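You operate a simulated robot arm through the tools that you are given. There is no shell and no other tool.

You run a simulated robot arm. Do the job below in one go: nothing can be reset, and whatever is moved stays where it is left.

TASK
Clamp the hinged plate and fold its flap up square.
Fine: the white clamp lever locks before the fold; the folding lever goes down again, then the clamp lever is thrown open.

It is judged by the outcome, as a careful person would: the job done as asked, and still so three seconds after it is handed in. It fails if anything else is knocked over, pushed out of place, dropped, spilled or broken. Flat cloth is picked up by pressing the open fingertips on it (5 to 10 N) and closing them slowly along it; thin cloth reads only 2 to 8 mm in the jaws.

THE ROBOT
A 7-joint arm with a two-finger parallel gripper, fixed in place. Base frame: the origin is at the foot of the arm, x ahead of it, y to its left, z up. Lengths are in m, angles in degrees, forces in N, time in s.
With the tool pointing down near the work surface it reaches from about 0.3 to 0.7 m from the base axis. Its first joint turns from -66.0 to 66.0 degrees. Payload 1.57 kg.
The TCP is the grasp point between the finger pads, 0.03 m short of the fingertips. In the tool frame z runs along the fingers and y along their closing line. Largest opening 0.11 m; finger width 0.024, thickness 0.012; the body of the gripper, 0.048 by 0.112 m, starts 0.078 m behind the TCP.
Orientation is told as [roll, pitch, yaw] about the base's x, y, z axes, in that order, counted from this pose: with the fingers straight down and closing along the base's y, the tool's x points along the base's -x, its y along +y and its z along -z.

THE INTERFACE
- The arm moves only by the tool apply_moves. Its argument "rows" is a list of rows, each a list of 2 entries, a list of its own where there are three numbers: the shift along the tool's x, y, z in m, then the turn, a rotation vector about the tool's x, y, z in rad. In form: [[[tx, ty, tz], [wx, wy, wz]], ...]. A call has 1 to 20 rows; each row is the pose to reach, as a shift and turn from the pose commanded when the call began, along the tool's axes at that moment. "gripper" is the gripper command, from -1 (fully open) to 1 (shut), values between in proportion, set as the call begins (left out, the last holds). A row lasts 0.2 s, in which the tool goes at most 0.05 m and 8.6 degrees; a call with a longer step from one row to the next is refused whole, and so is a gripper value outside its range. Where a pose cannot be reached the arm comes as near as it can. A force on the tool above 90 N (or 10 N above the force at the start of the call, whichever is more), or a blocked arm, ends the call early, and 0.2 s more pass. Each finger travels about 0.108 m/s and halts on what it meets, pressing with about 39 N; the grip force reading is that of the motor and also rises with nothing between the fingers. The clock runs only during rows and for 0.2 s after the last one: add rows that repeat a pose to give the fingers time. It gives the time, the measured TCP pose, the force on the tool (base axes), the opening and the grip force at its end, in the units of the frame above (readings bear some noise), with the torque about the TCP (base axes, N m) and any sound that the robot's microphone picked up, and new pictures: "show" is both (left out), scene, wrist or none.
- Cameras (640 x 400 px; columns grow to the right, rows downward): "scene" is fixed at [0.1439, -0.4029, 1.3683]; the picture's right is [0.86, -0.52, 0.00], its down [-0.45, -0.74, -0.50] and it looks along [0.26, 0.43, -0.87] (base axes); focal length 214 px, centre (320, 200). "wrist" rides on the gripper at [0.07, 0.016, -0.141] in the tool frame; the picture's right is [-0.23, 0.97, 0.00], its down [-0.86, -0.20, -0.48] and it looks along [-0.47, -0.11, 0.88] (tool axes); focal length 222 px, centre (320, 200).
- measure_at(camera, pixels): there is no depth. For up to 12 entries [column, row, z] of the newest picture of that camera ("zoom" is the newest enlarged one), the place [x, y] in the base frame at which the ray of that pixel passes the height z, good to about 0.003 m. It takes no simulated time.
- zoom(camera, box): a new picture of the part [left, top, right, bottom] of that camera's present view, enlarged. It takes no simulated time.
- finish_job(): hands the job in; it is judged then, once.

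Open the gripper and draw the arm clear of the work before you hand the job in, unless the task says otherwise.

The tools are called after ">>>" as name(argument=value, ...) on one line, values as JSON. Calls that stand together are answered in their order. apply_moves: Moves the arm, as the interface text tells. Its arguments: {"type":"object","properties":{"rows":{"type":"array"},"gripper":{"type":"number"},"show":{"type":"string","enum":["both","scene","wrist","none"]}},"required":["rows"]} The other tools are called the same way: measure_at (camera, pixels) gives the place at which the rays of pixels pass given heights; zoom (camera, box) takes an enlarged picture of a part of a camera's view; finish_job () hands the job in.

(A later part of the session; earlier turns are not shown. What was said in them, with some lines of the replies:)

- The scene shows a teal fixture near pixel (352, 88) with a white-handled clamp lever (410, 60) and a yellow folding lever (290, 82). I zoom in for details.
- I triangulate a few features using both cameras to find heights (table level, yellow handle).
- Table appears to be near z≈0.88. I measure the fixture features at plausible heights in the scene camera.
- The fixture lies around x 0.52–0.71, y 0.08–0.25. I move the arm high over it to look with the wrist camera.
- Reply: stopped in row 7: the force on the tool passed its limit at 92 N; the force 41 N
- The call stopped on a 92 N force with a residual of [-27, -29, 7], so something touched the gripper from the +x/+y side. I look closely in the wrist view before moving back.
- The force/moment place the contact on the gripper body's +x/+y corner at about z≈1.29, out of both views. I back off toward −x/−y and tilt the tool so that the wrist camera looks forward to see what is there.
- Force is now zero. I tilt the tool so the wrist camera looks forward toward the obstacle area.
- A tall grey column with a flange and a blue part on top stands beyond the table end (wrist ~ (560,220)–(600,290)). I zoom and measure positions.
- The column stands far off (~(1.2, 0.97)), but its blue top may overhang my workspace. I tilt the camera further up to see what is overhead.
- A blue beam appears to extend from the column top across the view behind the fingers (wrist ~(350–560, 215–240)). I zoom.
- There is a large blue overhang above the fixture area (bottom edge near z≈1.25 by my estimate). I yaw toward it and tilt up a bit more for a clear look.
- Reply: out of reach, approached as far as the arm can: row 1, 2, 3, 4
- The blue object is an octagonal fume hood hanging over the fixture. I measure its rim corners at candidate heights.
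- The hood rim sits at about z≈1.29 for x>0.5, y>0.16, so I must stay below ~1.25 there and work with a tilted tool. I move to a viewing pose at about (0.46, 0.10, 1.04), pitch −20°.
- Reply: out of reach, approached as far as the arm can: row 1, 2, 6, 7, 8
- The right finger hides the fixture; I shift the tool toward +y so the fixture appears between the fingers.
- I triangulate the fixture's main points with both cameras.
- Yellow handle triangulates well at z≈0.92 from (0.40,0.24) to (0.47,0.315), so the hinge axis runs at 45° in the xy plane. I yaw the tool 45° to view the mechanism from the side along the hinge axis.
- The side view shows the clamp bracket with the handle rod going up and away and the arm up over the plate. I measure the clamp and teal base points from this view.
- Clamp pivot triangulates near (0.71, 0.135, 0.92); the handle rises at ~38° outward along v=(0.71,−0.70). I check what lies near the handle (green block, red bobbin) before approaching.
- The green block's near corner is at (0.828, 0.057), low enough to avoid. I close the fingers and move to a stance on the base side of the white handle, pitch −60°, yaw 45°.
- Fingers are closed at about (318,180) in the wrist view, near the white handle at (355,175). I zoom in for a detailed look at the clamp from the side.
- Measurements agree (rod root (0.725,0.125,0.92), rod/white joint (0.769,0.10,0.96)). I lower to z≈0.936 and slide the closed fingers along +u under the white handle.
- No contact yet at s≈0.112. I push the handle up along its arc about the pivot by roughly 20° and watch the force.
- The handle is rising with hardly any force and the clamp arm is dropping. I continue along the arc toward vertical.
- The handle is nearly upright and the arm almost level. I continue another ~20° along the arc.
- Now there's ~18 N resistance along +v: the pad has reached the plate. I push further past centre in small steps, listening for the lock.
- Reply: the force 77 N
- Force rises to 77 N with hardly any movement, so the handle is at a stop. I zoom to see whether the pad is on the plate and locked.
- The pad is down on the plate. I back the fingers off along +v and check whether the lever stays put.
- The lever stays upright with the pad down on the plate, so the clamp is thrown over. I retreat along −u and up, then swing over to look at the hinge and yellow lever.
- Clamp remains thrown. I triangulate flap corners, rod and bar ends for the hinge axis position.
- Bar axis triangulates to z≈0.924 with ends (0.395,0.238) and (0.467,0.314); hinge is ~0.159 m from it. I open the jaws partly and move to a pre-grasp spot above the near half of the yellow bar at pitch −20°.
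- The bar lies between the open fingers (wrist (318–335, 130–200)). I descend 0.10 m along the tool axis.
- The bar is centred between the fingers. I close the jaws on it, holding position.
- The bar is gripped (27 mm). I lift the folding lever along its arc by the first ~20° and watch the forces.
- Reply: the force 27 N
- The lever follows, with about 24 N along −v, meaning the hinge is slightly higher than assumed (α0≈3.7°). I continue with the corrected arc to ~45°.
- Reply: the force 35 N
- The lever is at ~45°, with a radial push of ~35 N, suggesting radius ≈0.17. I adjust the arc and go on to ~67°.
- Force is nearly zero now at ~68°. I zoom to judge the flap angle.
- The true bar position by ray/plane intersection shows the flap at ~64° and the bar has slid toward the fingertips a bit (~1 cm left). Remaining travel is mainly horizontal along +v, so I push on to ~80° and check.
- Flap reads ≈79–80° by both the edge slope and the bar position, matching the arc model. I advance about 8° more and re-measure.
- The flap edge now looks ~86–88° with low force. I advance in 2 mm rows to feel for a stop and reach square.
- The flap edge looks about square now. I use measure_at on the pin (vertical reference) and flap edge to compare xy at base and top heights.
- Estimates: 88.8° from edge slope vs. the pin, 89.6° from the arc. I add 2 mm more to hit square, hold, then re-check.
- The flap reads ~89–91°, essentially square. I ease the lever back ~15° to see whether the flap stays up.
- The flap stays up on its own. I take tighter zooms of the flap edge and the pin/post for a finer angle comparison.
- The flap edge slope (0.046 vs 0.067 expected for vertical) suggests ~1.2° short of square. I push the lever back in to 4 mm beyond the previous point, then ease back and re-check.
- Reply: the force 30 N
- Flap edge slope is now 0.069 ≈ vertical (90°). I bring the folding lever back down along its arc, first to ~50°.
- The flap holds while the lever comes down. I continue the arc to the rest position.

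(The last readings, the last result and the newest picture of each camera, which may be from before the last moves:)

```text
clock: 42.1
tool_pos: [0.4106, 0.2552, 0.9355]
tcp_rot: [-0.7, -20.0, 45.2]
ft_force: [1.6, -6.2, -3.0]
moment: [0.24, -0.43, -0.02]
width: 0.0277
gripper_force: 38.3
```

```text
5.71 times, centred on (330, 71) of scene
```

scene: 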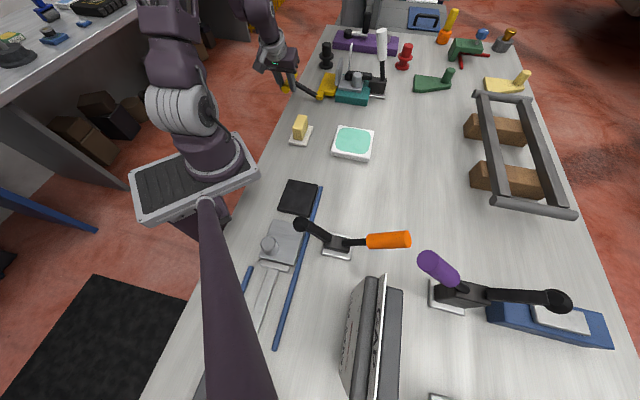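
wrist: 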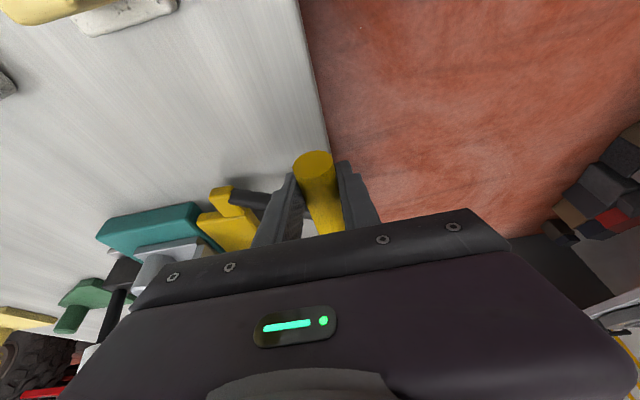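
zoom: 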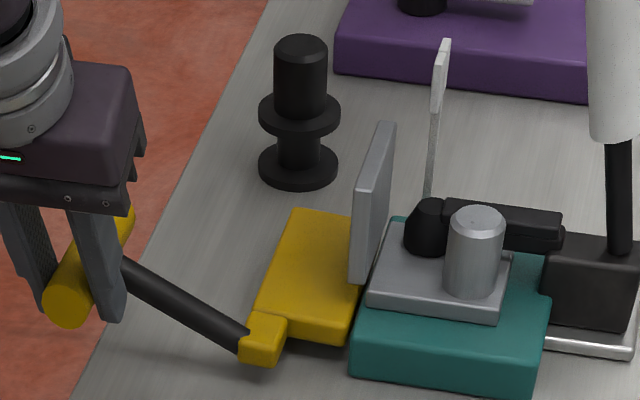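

The bar is ~2 px higher than at rest originally, so I press the lever down ~9 mm more until it rests.

>>> apply_moves(rows=[[[0.001, 0, 0.0028], [0, 0, 0]], [[0.002, 0, 0.0056], [0, 0, 0]], [[0.0031, 0, 0.0085], [0, 0, 0]], [[0.0031, 0, 0.0085], [0, 0, 0]]], show="scene")

>>> zoom(camera="scene", box=[280, 36, 380, 106])

```text
clock: 43.1
tool_pos: [0.4105, 0.2555, 0.9265]
tcp_rot: [-0.6, -20.2, 45.6]
ft_force: [-30.8, 21.2, 20.2]
moment: [0.13, 0.56, -0.4]
width: 0.0278
gripper_force: 38.1
```

scene: 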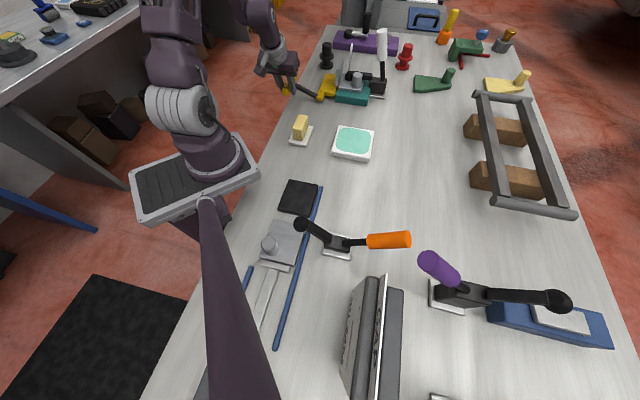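

```text
5.71 times, centred on (330, 71) of scene
```

zoom: 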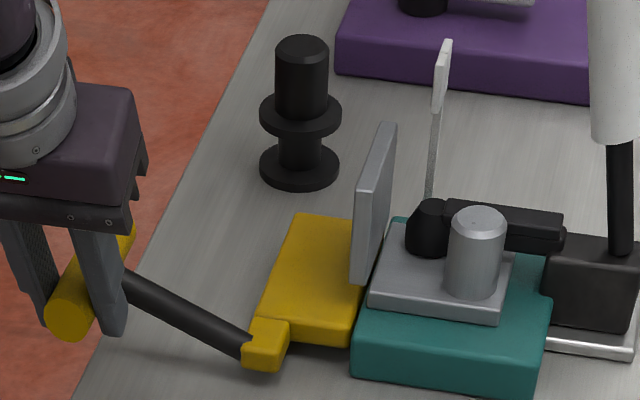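

The lever is at its original rest position (bar end px (285.9, 90.8)) with ~20 N down-stop force. I open the jaws and hold.

>>> apply_moves(rows=[[[0, 0, -0.002], [0, 0, 0]], [[0, 0, -0.002], [0, 0, 0]], [[0, 0, -0.002], [0, 0, 0]]], gripper=-0.2, show="scene")

```text
clock: 43.9
tool_pos: [0.4121, 0.2519, 0.9291]
tcp_rot: [-0.6, -20.0, 45.2]
ft_force: [-0.4, 0.0, -0.6]
moment: [-0.03, -0.02, -0.02]
width: 0.0659
gripper_force: 0.0
```

scene: 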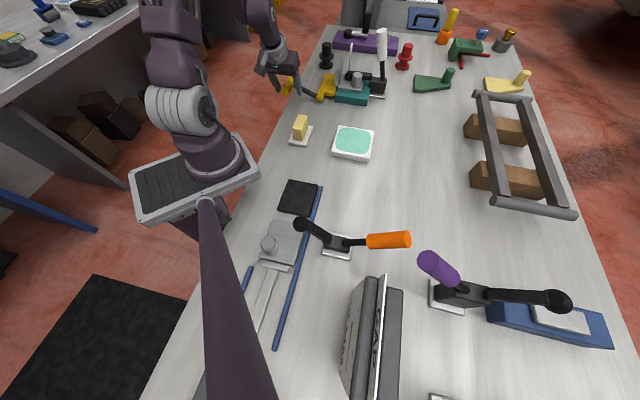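

Released with zero force. I withdraw up along the tool axis and back to the viewing pose.

>>> apply_moves(rows=[[[0, 0, -0.035], [0, 0, 0]], [[0, 0, -0.07], [0, 0, 0]], [[0, 0, -0.105], [0, 0, 0]], [[0.006, -0.03, -0.133], [0, -0.058, 0]], [[0.012, -0.061, -0.16], [0, -0.117, 0]], [[0.0176, -0.0917, -0.1884], [0, -0.175, 0]], [[0.0176, -0.0917, -0.1884], [0, -0.175, 0]]], gripper=1, show="both")

>>> zoom(camera="scene", box=[280, 30, 400, 106])

>>> zoom(camera="wrist", box=[200, 70, 420, 220])

```text
clock: 45.5
tool_pos: [0.4126, 0.1255, 1.1021]
tcp_rot: [-0.7, -30.1, 45.5]
ft_force: [-0.9, 1.0, -0.5]
moment: [0.01, -0.04, -0.03]
width: 0.0
gripper_force: 20.9
```

scene: 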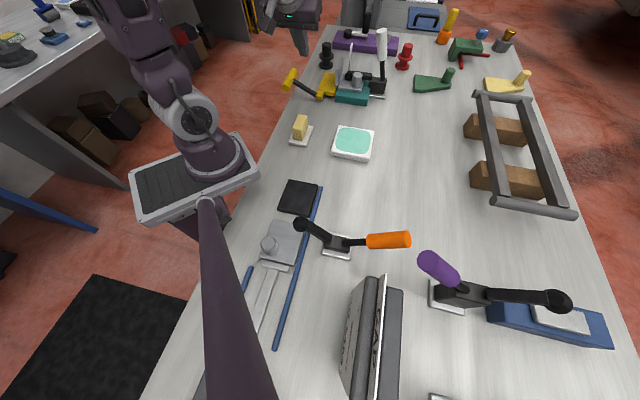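
wrist: 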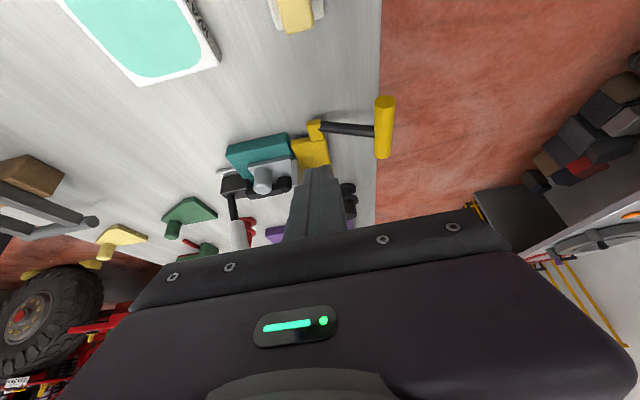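

```text
5.26 times, centred on (340, 68) of scene
```

zoom: 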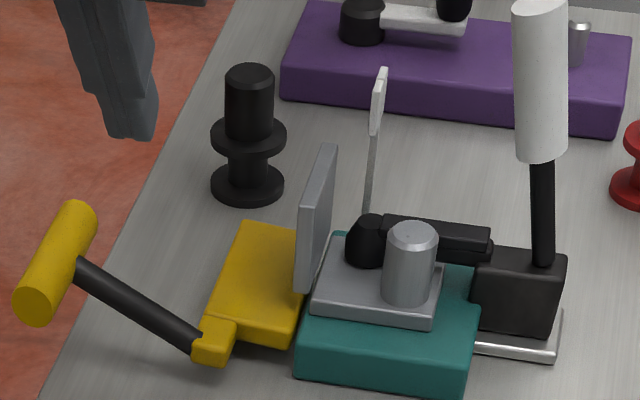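

```text
2.67 times, centred on (310, 145) of wrist
```

zoom: 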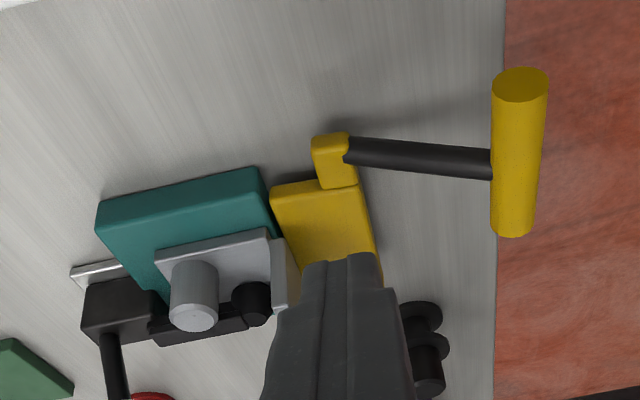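

The flap stands up and the lever is down. Next I position the closed fingers on the arm side of the white lever (s≈−0.055, z≈1.02), before inserting along +u.

>>> apply_moves(rows=[[[-0.0165, -0.03, 0.0216], [0, -0.104, 0]], [[-0.033, -0.06, 0.0432], [0, -0.208, 0]], [[-0.0495, -0.09, 0.0649], [0, -0.312, 0]], [[-0.066, -0.12, 0.0865], [0, -0.416, 0]], [[-0.0825, -0.1504, 0.1081], [0, -0.52, 0]], [[-0.0675, -0.1504, 0.1341], [0, -0.52, 0]], [[-0.0675, -0.1504, 0.1341], [0, -0.52, 0]]], show="both")

>>> zoom(camera="wrist", box=[160, 0, 560, 230])

```text
clock: 47.1
tool_pos: [0.6126, 0.1148, 1.0205]
tcp_rot: [-1.4, -59.9, 46.3]
ft_force: [-0.5, -0.7, -0.7]
moment: [0.01, -0.01, -0.02]
width: 0.0
gripper_force: 21.3
```

scene: 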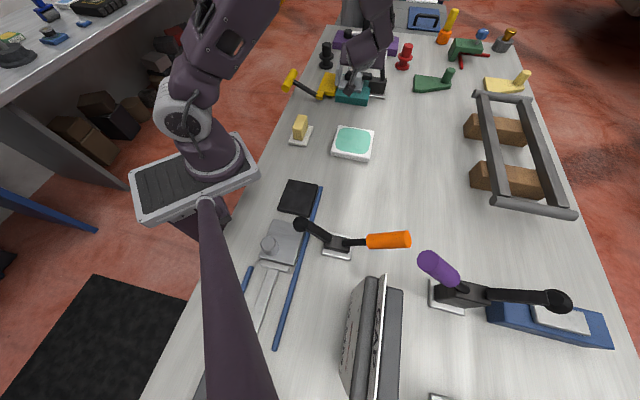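
wrist: 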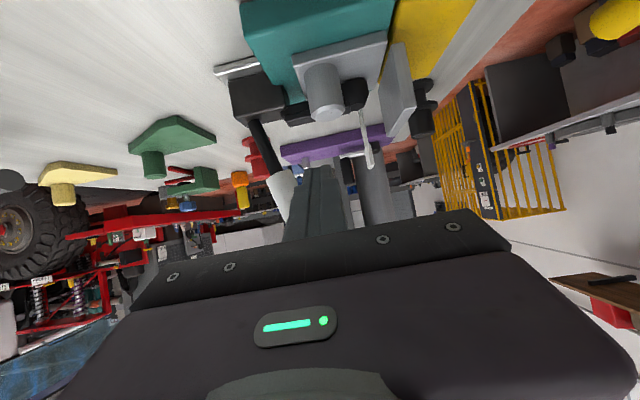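

```text
1.60 times, centred on (360, 115) of wrist
```

zoom: 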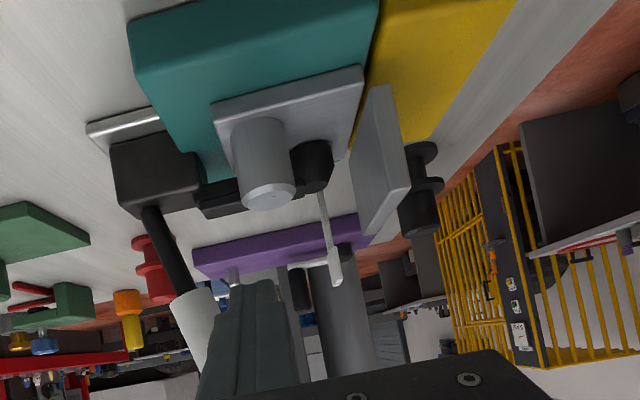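

The handle leans ~15° past vertical (over centre), so I need more clearance: I shift 20 mm toward −v, then insert along +u beside the handle.

>>> apply_moves(rows=[[[0.002, 0.01, 0.001], [0, 0, 0]], [[0.0043, 0.02, 0.0025], [0, 0, 0]], [[-0.0087, 0.0196, 0.025], [0, 0, 0]], [[-0.0217, 0.0192, 0.0474], [0, 0, 0]], [[-0.0347, 0.0188, 0.0698], [0, 0, 0]], [[-0.0347, 0.0188, 0.0698], [0, 0, 0]]], show="both")

>>> zoom(camera="wrist", box=[160, 0, 560, 230])

>>> zoom(camera="scene", box=[310, 10, 430, 106])

```text
clock: 48.5
tool_pos: [0.6573, 0.1818, 1.0136]
tcp_rot: [-1.3, -59.7, 46.3]
ft_force: [-1.0, -1.3, 1.1]
moment: [0.0, 0.0, 0.0]
width: 0.0001
gripper_force: 21.3
```

scene: 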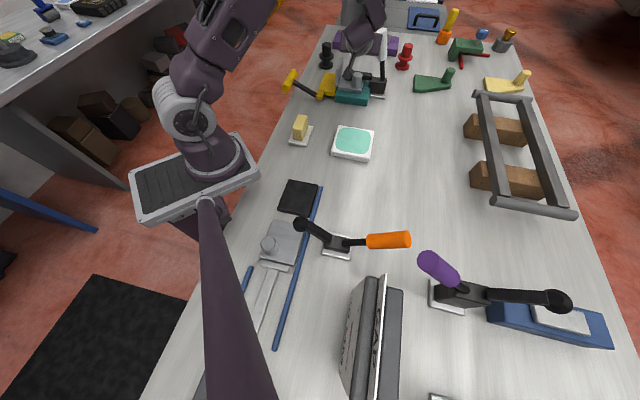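
wrist: 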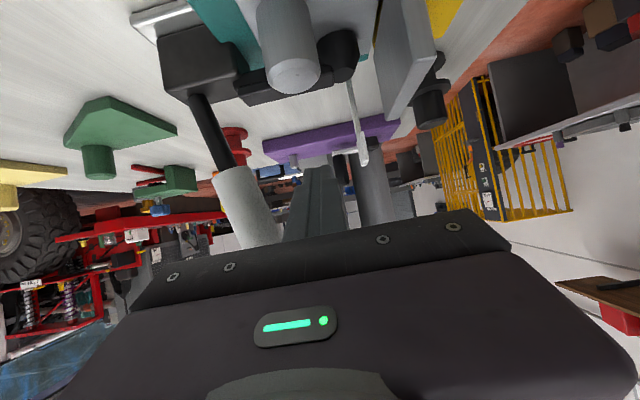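

```text
1.60 times, centred on (360, 115) of wrist
```

zoom: 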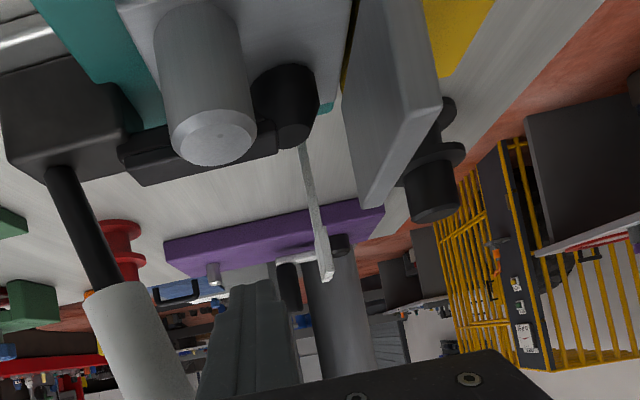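

```text
4.17 times, centred on (370, 58) of scene
```

zoom: 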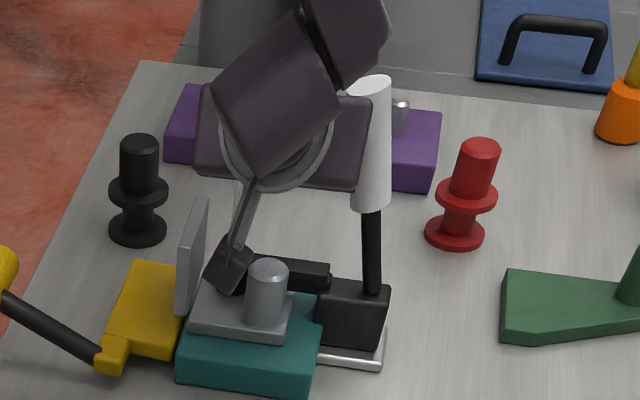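

The fingers are beside the lever on the arm side without contact. I push +v along the arc to break it over centre, ~20° first.

>>> apply_moves(rows=[[[0.0026, -0.01, 0.0015], [0, 0, 0]], [[0.0052, -0.018, 0.003], [0, 0, 0]], [[0.0035, -0.027, 0.002], [0, 0, 0]], [[0.0009, -0.036, 0.0005], [0, 0, 0]], [[-0.0013, -0.044, -0.0008], [0, 0, 0]], [[-0.0029, -0.0525, -0.0017], [0, 0, 0]], [[-0.0029, -0.0525, -0.0017], [0, 0, 0]]], show="both")

>>> zoom(camera="scene", box=[310, 10, 430, 106])

```text
clock: 50.1
tool_pos: [0.6929, 0.145, 1.0192]
tcp_rot: [-1.3, -59.8, 46.2]
ft_force: [0.1, 0.2, 1.3]
moment: [0.02, -0.03, 0.02]
width: 0.0
gripper_force: 21.8
```

scene: 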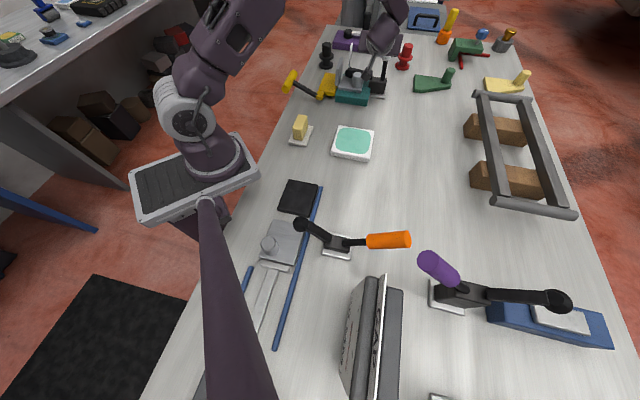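
wrist: 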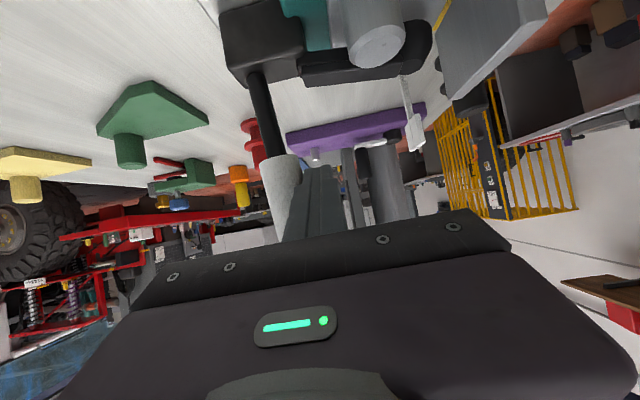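

```text
4.17 times, centred on (370, 58) of scene
```

zoom: 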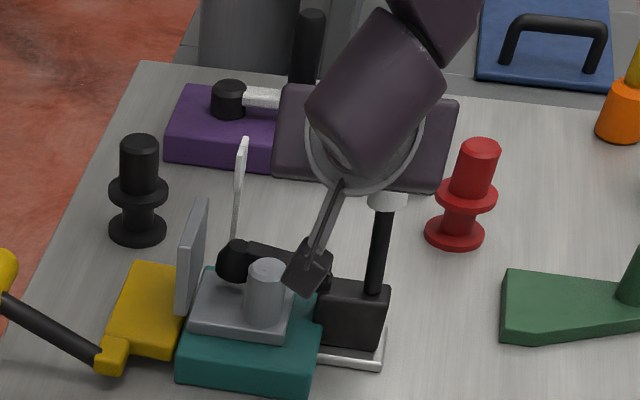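

The lever moved off and the pad is lifting. I keep pushing along the arc toward the open position (~45°).

>>> apply_moves(rows=[[[-0.0019, -0.0151, -0.0011], [0, 0, 0]], [[-0.0017, -0.0229, -0.001], [0, 0, 0]], [[-0.0016, -0.0307, -0.0009], [0, 0, 0]], [[-0.0004, -0.0389, -0.0002], [0, 0, 0]], [[0.0012, -0.0469, 0.0007], [0, 0, 0]], [[0.0036, -0.0548, 0.0021], [0, 0, 0]], [[0.0066, -0.0626, 0.0038], [0, 0, 0]], [[0.0066, -0.0626, 0.0038], [0, 0, 0]]], show="both")

>>> zoom(camera="scene", box=[310, 10, 430, 106])

```text
clock: 51.9
tool_pos: [0.7357, 0.101, 1.0109]
tcp_rot: [-1.2, -59.7, 46.2]
ft_force: [-0.6, 0.4, 0.2]
moment: [0.01, -0.04, 0.01]
width: 0.0001
gripper_force: 21.1
```

scene: 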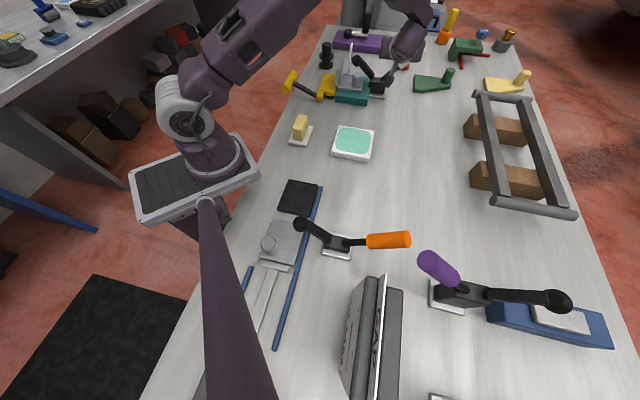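
wrist: 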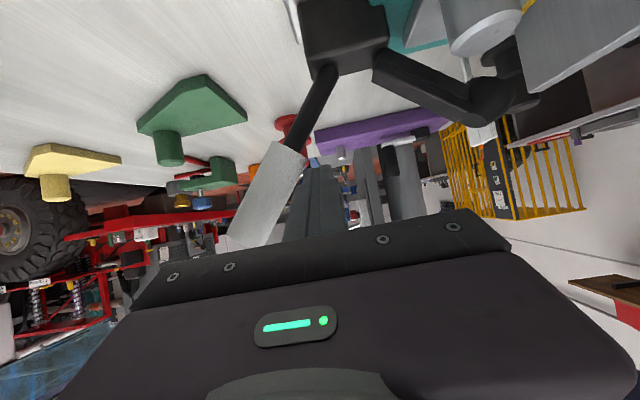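

```text
4.17 times, centred on (370, 58) of scene
```

zoom: 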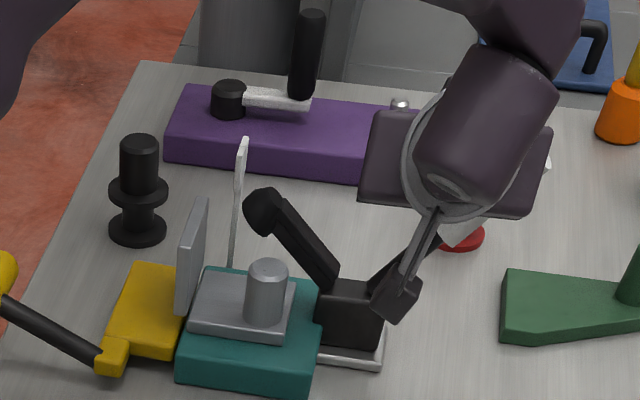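

The clamp arm has risen clear of the plate. I push the last few degrees to the original open angle to feel for its stop.

>>> apply_moves(rows=[[[0.0026, -0.0052, 0.0015], [0, 0, 0]], [[0.0053, -0.0105, 0.003], [0, 0, 0]], [[0.0071, -0.0133, 0.0041], [0, 0, 0]], [[0.0089, -0.0162, 0.0052], [0, 0, 0]], [[0.0089, -0.0162, 0.0052], [0, 0, 0]]], show="both")

>>> zoom(camera="scene", box=[310, 10, 430, 106])

```text
clock: 53.1
tool_pos: [0.7464, 0.0936, 1.0052]
tcp_rot: [-1.1, -60.2, 46.4]
ft_force: [-15.1, 16.9, 21.0]
moment: [0.57, -0.06, 0.48]
width: 0.0002
gripper_force: 21.1
```

scene: 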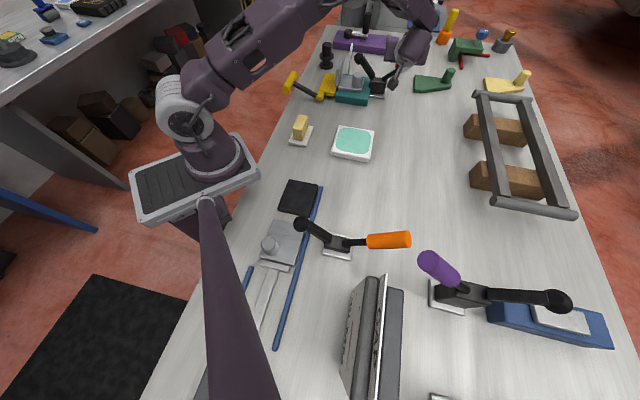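
wrist: 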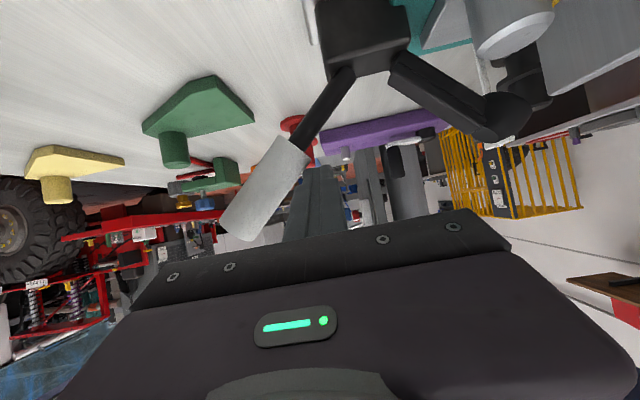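

```text
4.17 times, centred on (370, 58) of scene
```

zoom: 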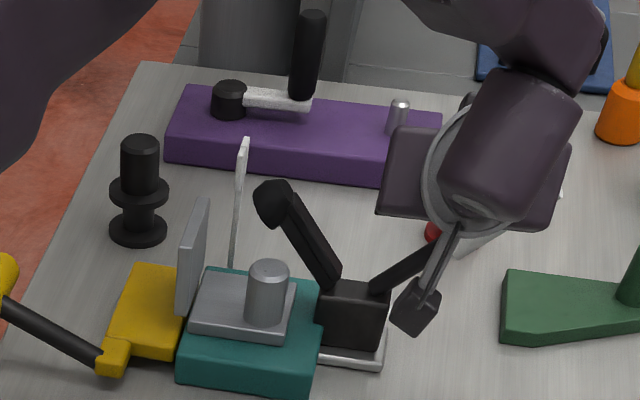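

31 N of resistance: the lever is at its open stop. I lift the fingers off and withdraw along −u.

>>> apply_moves(rows=[[[-0.013, 0.01, -0.0075], [0, 0, 0]], [[-0.026, 0.02, -0.015], [0, 0, 0]], [[-0.006, 0.0206, -0.0495], [0, 0, 0]], [[0.014, 0.021, -0.084], [0, 0, 0]], [[0.034, 0.022, -0.1185], [0, 0, 0]], [[0.034, 0.022, -0.1185], [0, 0, 0]]], show="both")

>>> zoom(camera="scene", box=[310, 10, 430, 106])

>>> zoom(camera="wrist", box=[200, 0, 560, 225])

```text
clock: 54.5
tool_pos: [0.6501, 0.0235, 1.0331]
tcp_rot: [-1.3, -59.8, 46.3]
ft_force: [0.3, -0.1, -0.4]
moment: [0.02, -0.04, -0.06]
width: 0.0
gripper_force: 21.7
```

scene: 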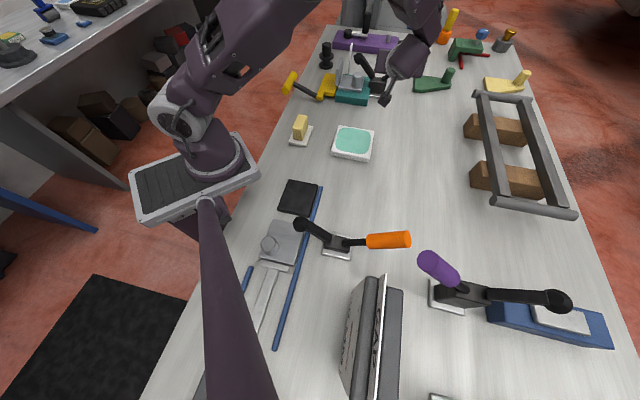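
wrist: 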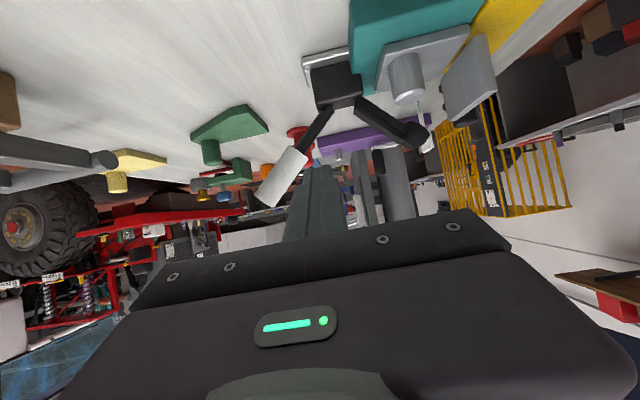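

```text
4.17 times, centred on (370, 58) of scene
```

zoom: 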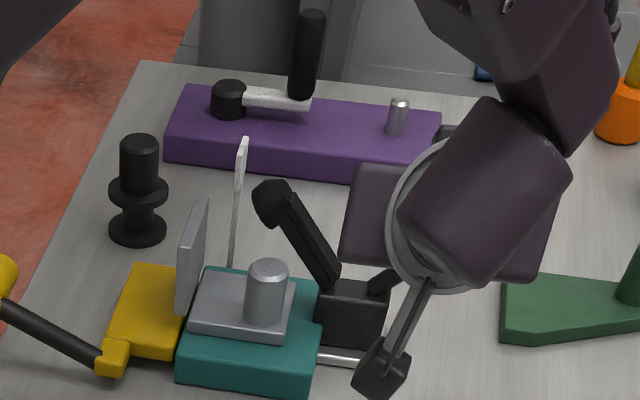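

```text
1.78 times, centred on (380, 112) of wrist
```

zoom: 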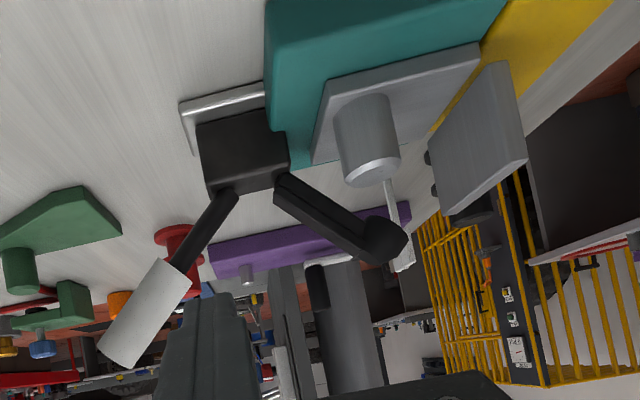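

Clamp open, flap standing, folding lever down. I open the gripper and draw the arm clear toward the base.

>>> apply_moves(rows=[[[-0.0032, 0.033, -0.0233], [0, 0.087, 0]], [[-0.0064, 0.066, -0.0466], [0, 0.173, 0]], [[-0.0096, 0.099, -0.07], [0, 0.26, 0]], [[-0.0128, 0.132, -0.0932], [0, 0.347, 0]], [[-0.016, 0.165, -0.1165], [0, 0.433, 0]], [[-0.0192, 0.1981, -0.1398], [0, 0.52, 0]], [[-0.0192, 0.1981, -0.1398], [0, 0.52, 0]]], gripper=-1, show="both")

>>> zoom(camera="scene", box=[280, 20, 440, 106])

>>> zoom(camera="scene", box=[326, 67, 352, 87])

```text
clock: 56.1
tool_pos: [0.4289, 0.0823, 1.1171]
tcp_rot: [-0.8, -30.0, 45.4]
ft_force: [0.1, 0.3, 0.1]
moment: [0.03, 0.01, -0.01]
width: 0.1099
gripper_force: 0.1
```

scene: 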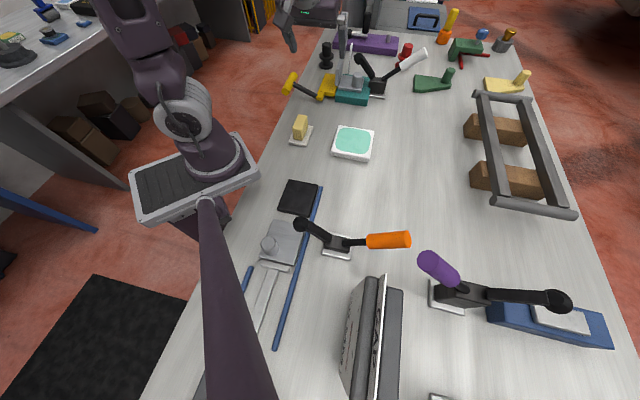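
wrist: 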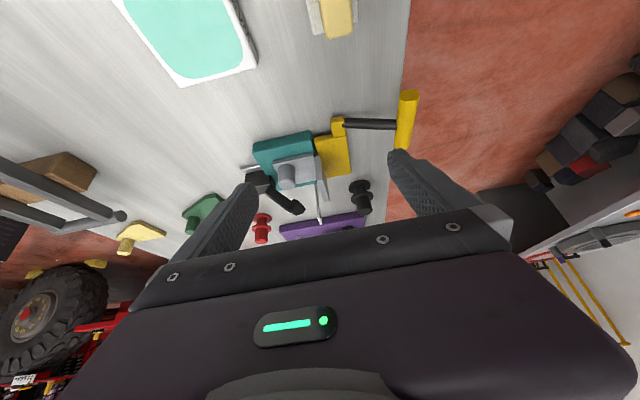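

```text
4.00 times, centred on (360, 63) of scene
```

zoom: 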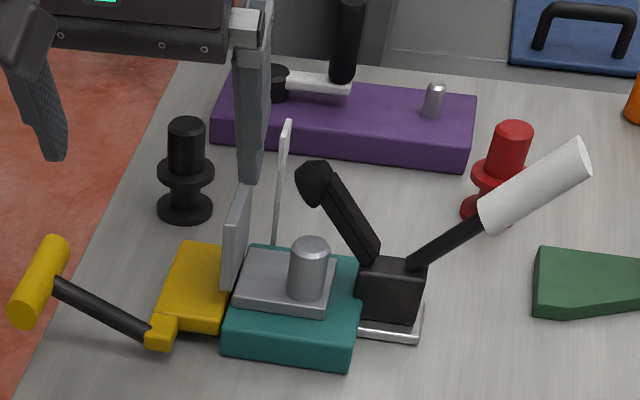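

```text
16.00 times, centred on (339, 77) of scene
```

zoom: 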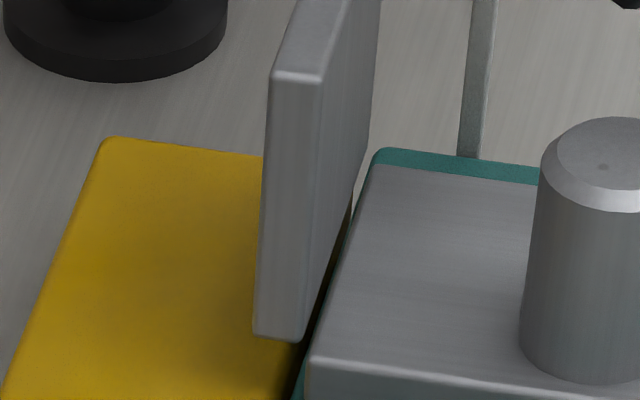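

The flap edge slope (≈0.07) reads vertical, the yellow lever is at rest and the white lever is open. I back the arm off another 8 cm and take a last look.

>>> apply_moves(rows=[[[0, 0, -0.03], [0, 0, 0]], [[0, 0, -0.06], [0, 0, 0]], [[0, 0, -0.08], [0, 0, 0]], [[0, 0, -0.08], [0, 0, 0]], [[0, 0, -0.08], [0, 0, 0]]], show="both")

>>> zoom(camera="scene", box=[280, 20, 440, 106])

```text
clock: 57.3
tool_pos: [0.3978, 0.0549, 1.1845]
tcp_rot: [-0.7, -30.0, 45.5]
ft_force: [0.4, 0.5, 1.1]
moment: [0.01, 0.0, 0.01]
width: 0.1098
gripper_force: 0.1
```

scene: 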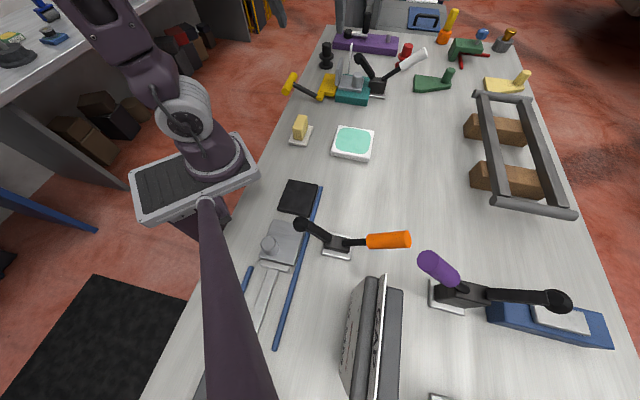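
wrist: 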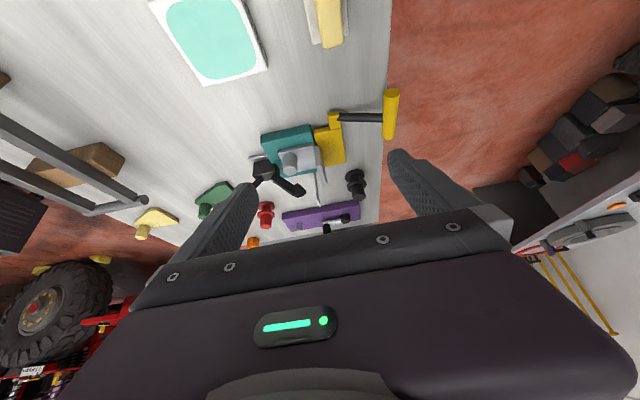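

```text
4.00 times, centred on (360, 63) of scene
```

zoom: 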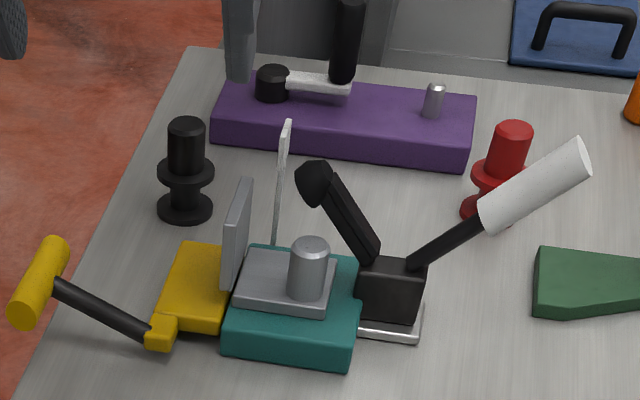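

Everything looks final: the flap is square, the yellow lever is down, the white clamp lever is open, other objects are undisturbed and the open gripper is clear. I hand the job in.

>>> finish_job()

```text
The job is handed in.
```

I clamped the plate, folded its flap up to about 90°, and handed the job in. I haven't seen the judge's result.

- **Clamp:** I threw the white lever over until it hit its stop, about 15° past vertical, with the pad down on the plate. It stayed there when released. The microphone picked up no click, so I judged it locked from the stop and from it holding.
- **Fold:** I raised the yellow folding lever until the flap edge read square in the scene picture, with an error of about 1°. The flap stayed up when I lowered the lever.
- **Release:** The yellow lever is back at its original rest position, and after that I threw the white lever open to its stop. The gripper is open and the arm is clear of the work.

**Bump:** on the first approach, the gripper hit the fume hood that hangs over the fixture, at about 92 N. The hood was outside both camera views. I saw no sign that it moved, but I couldn't measure where it sat before the hit. Everything else on the bench looks as it was at the start.
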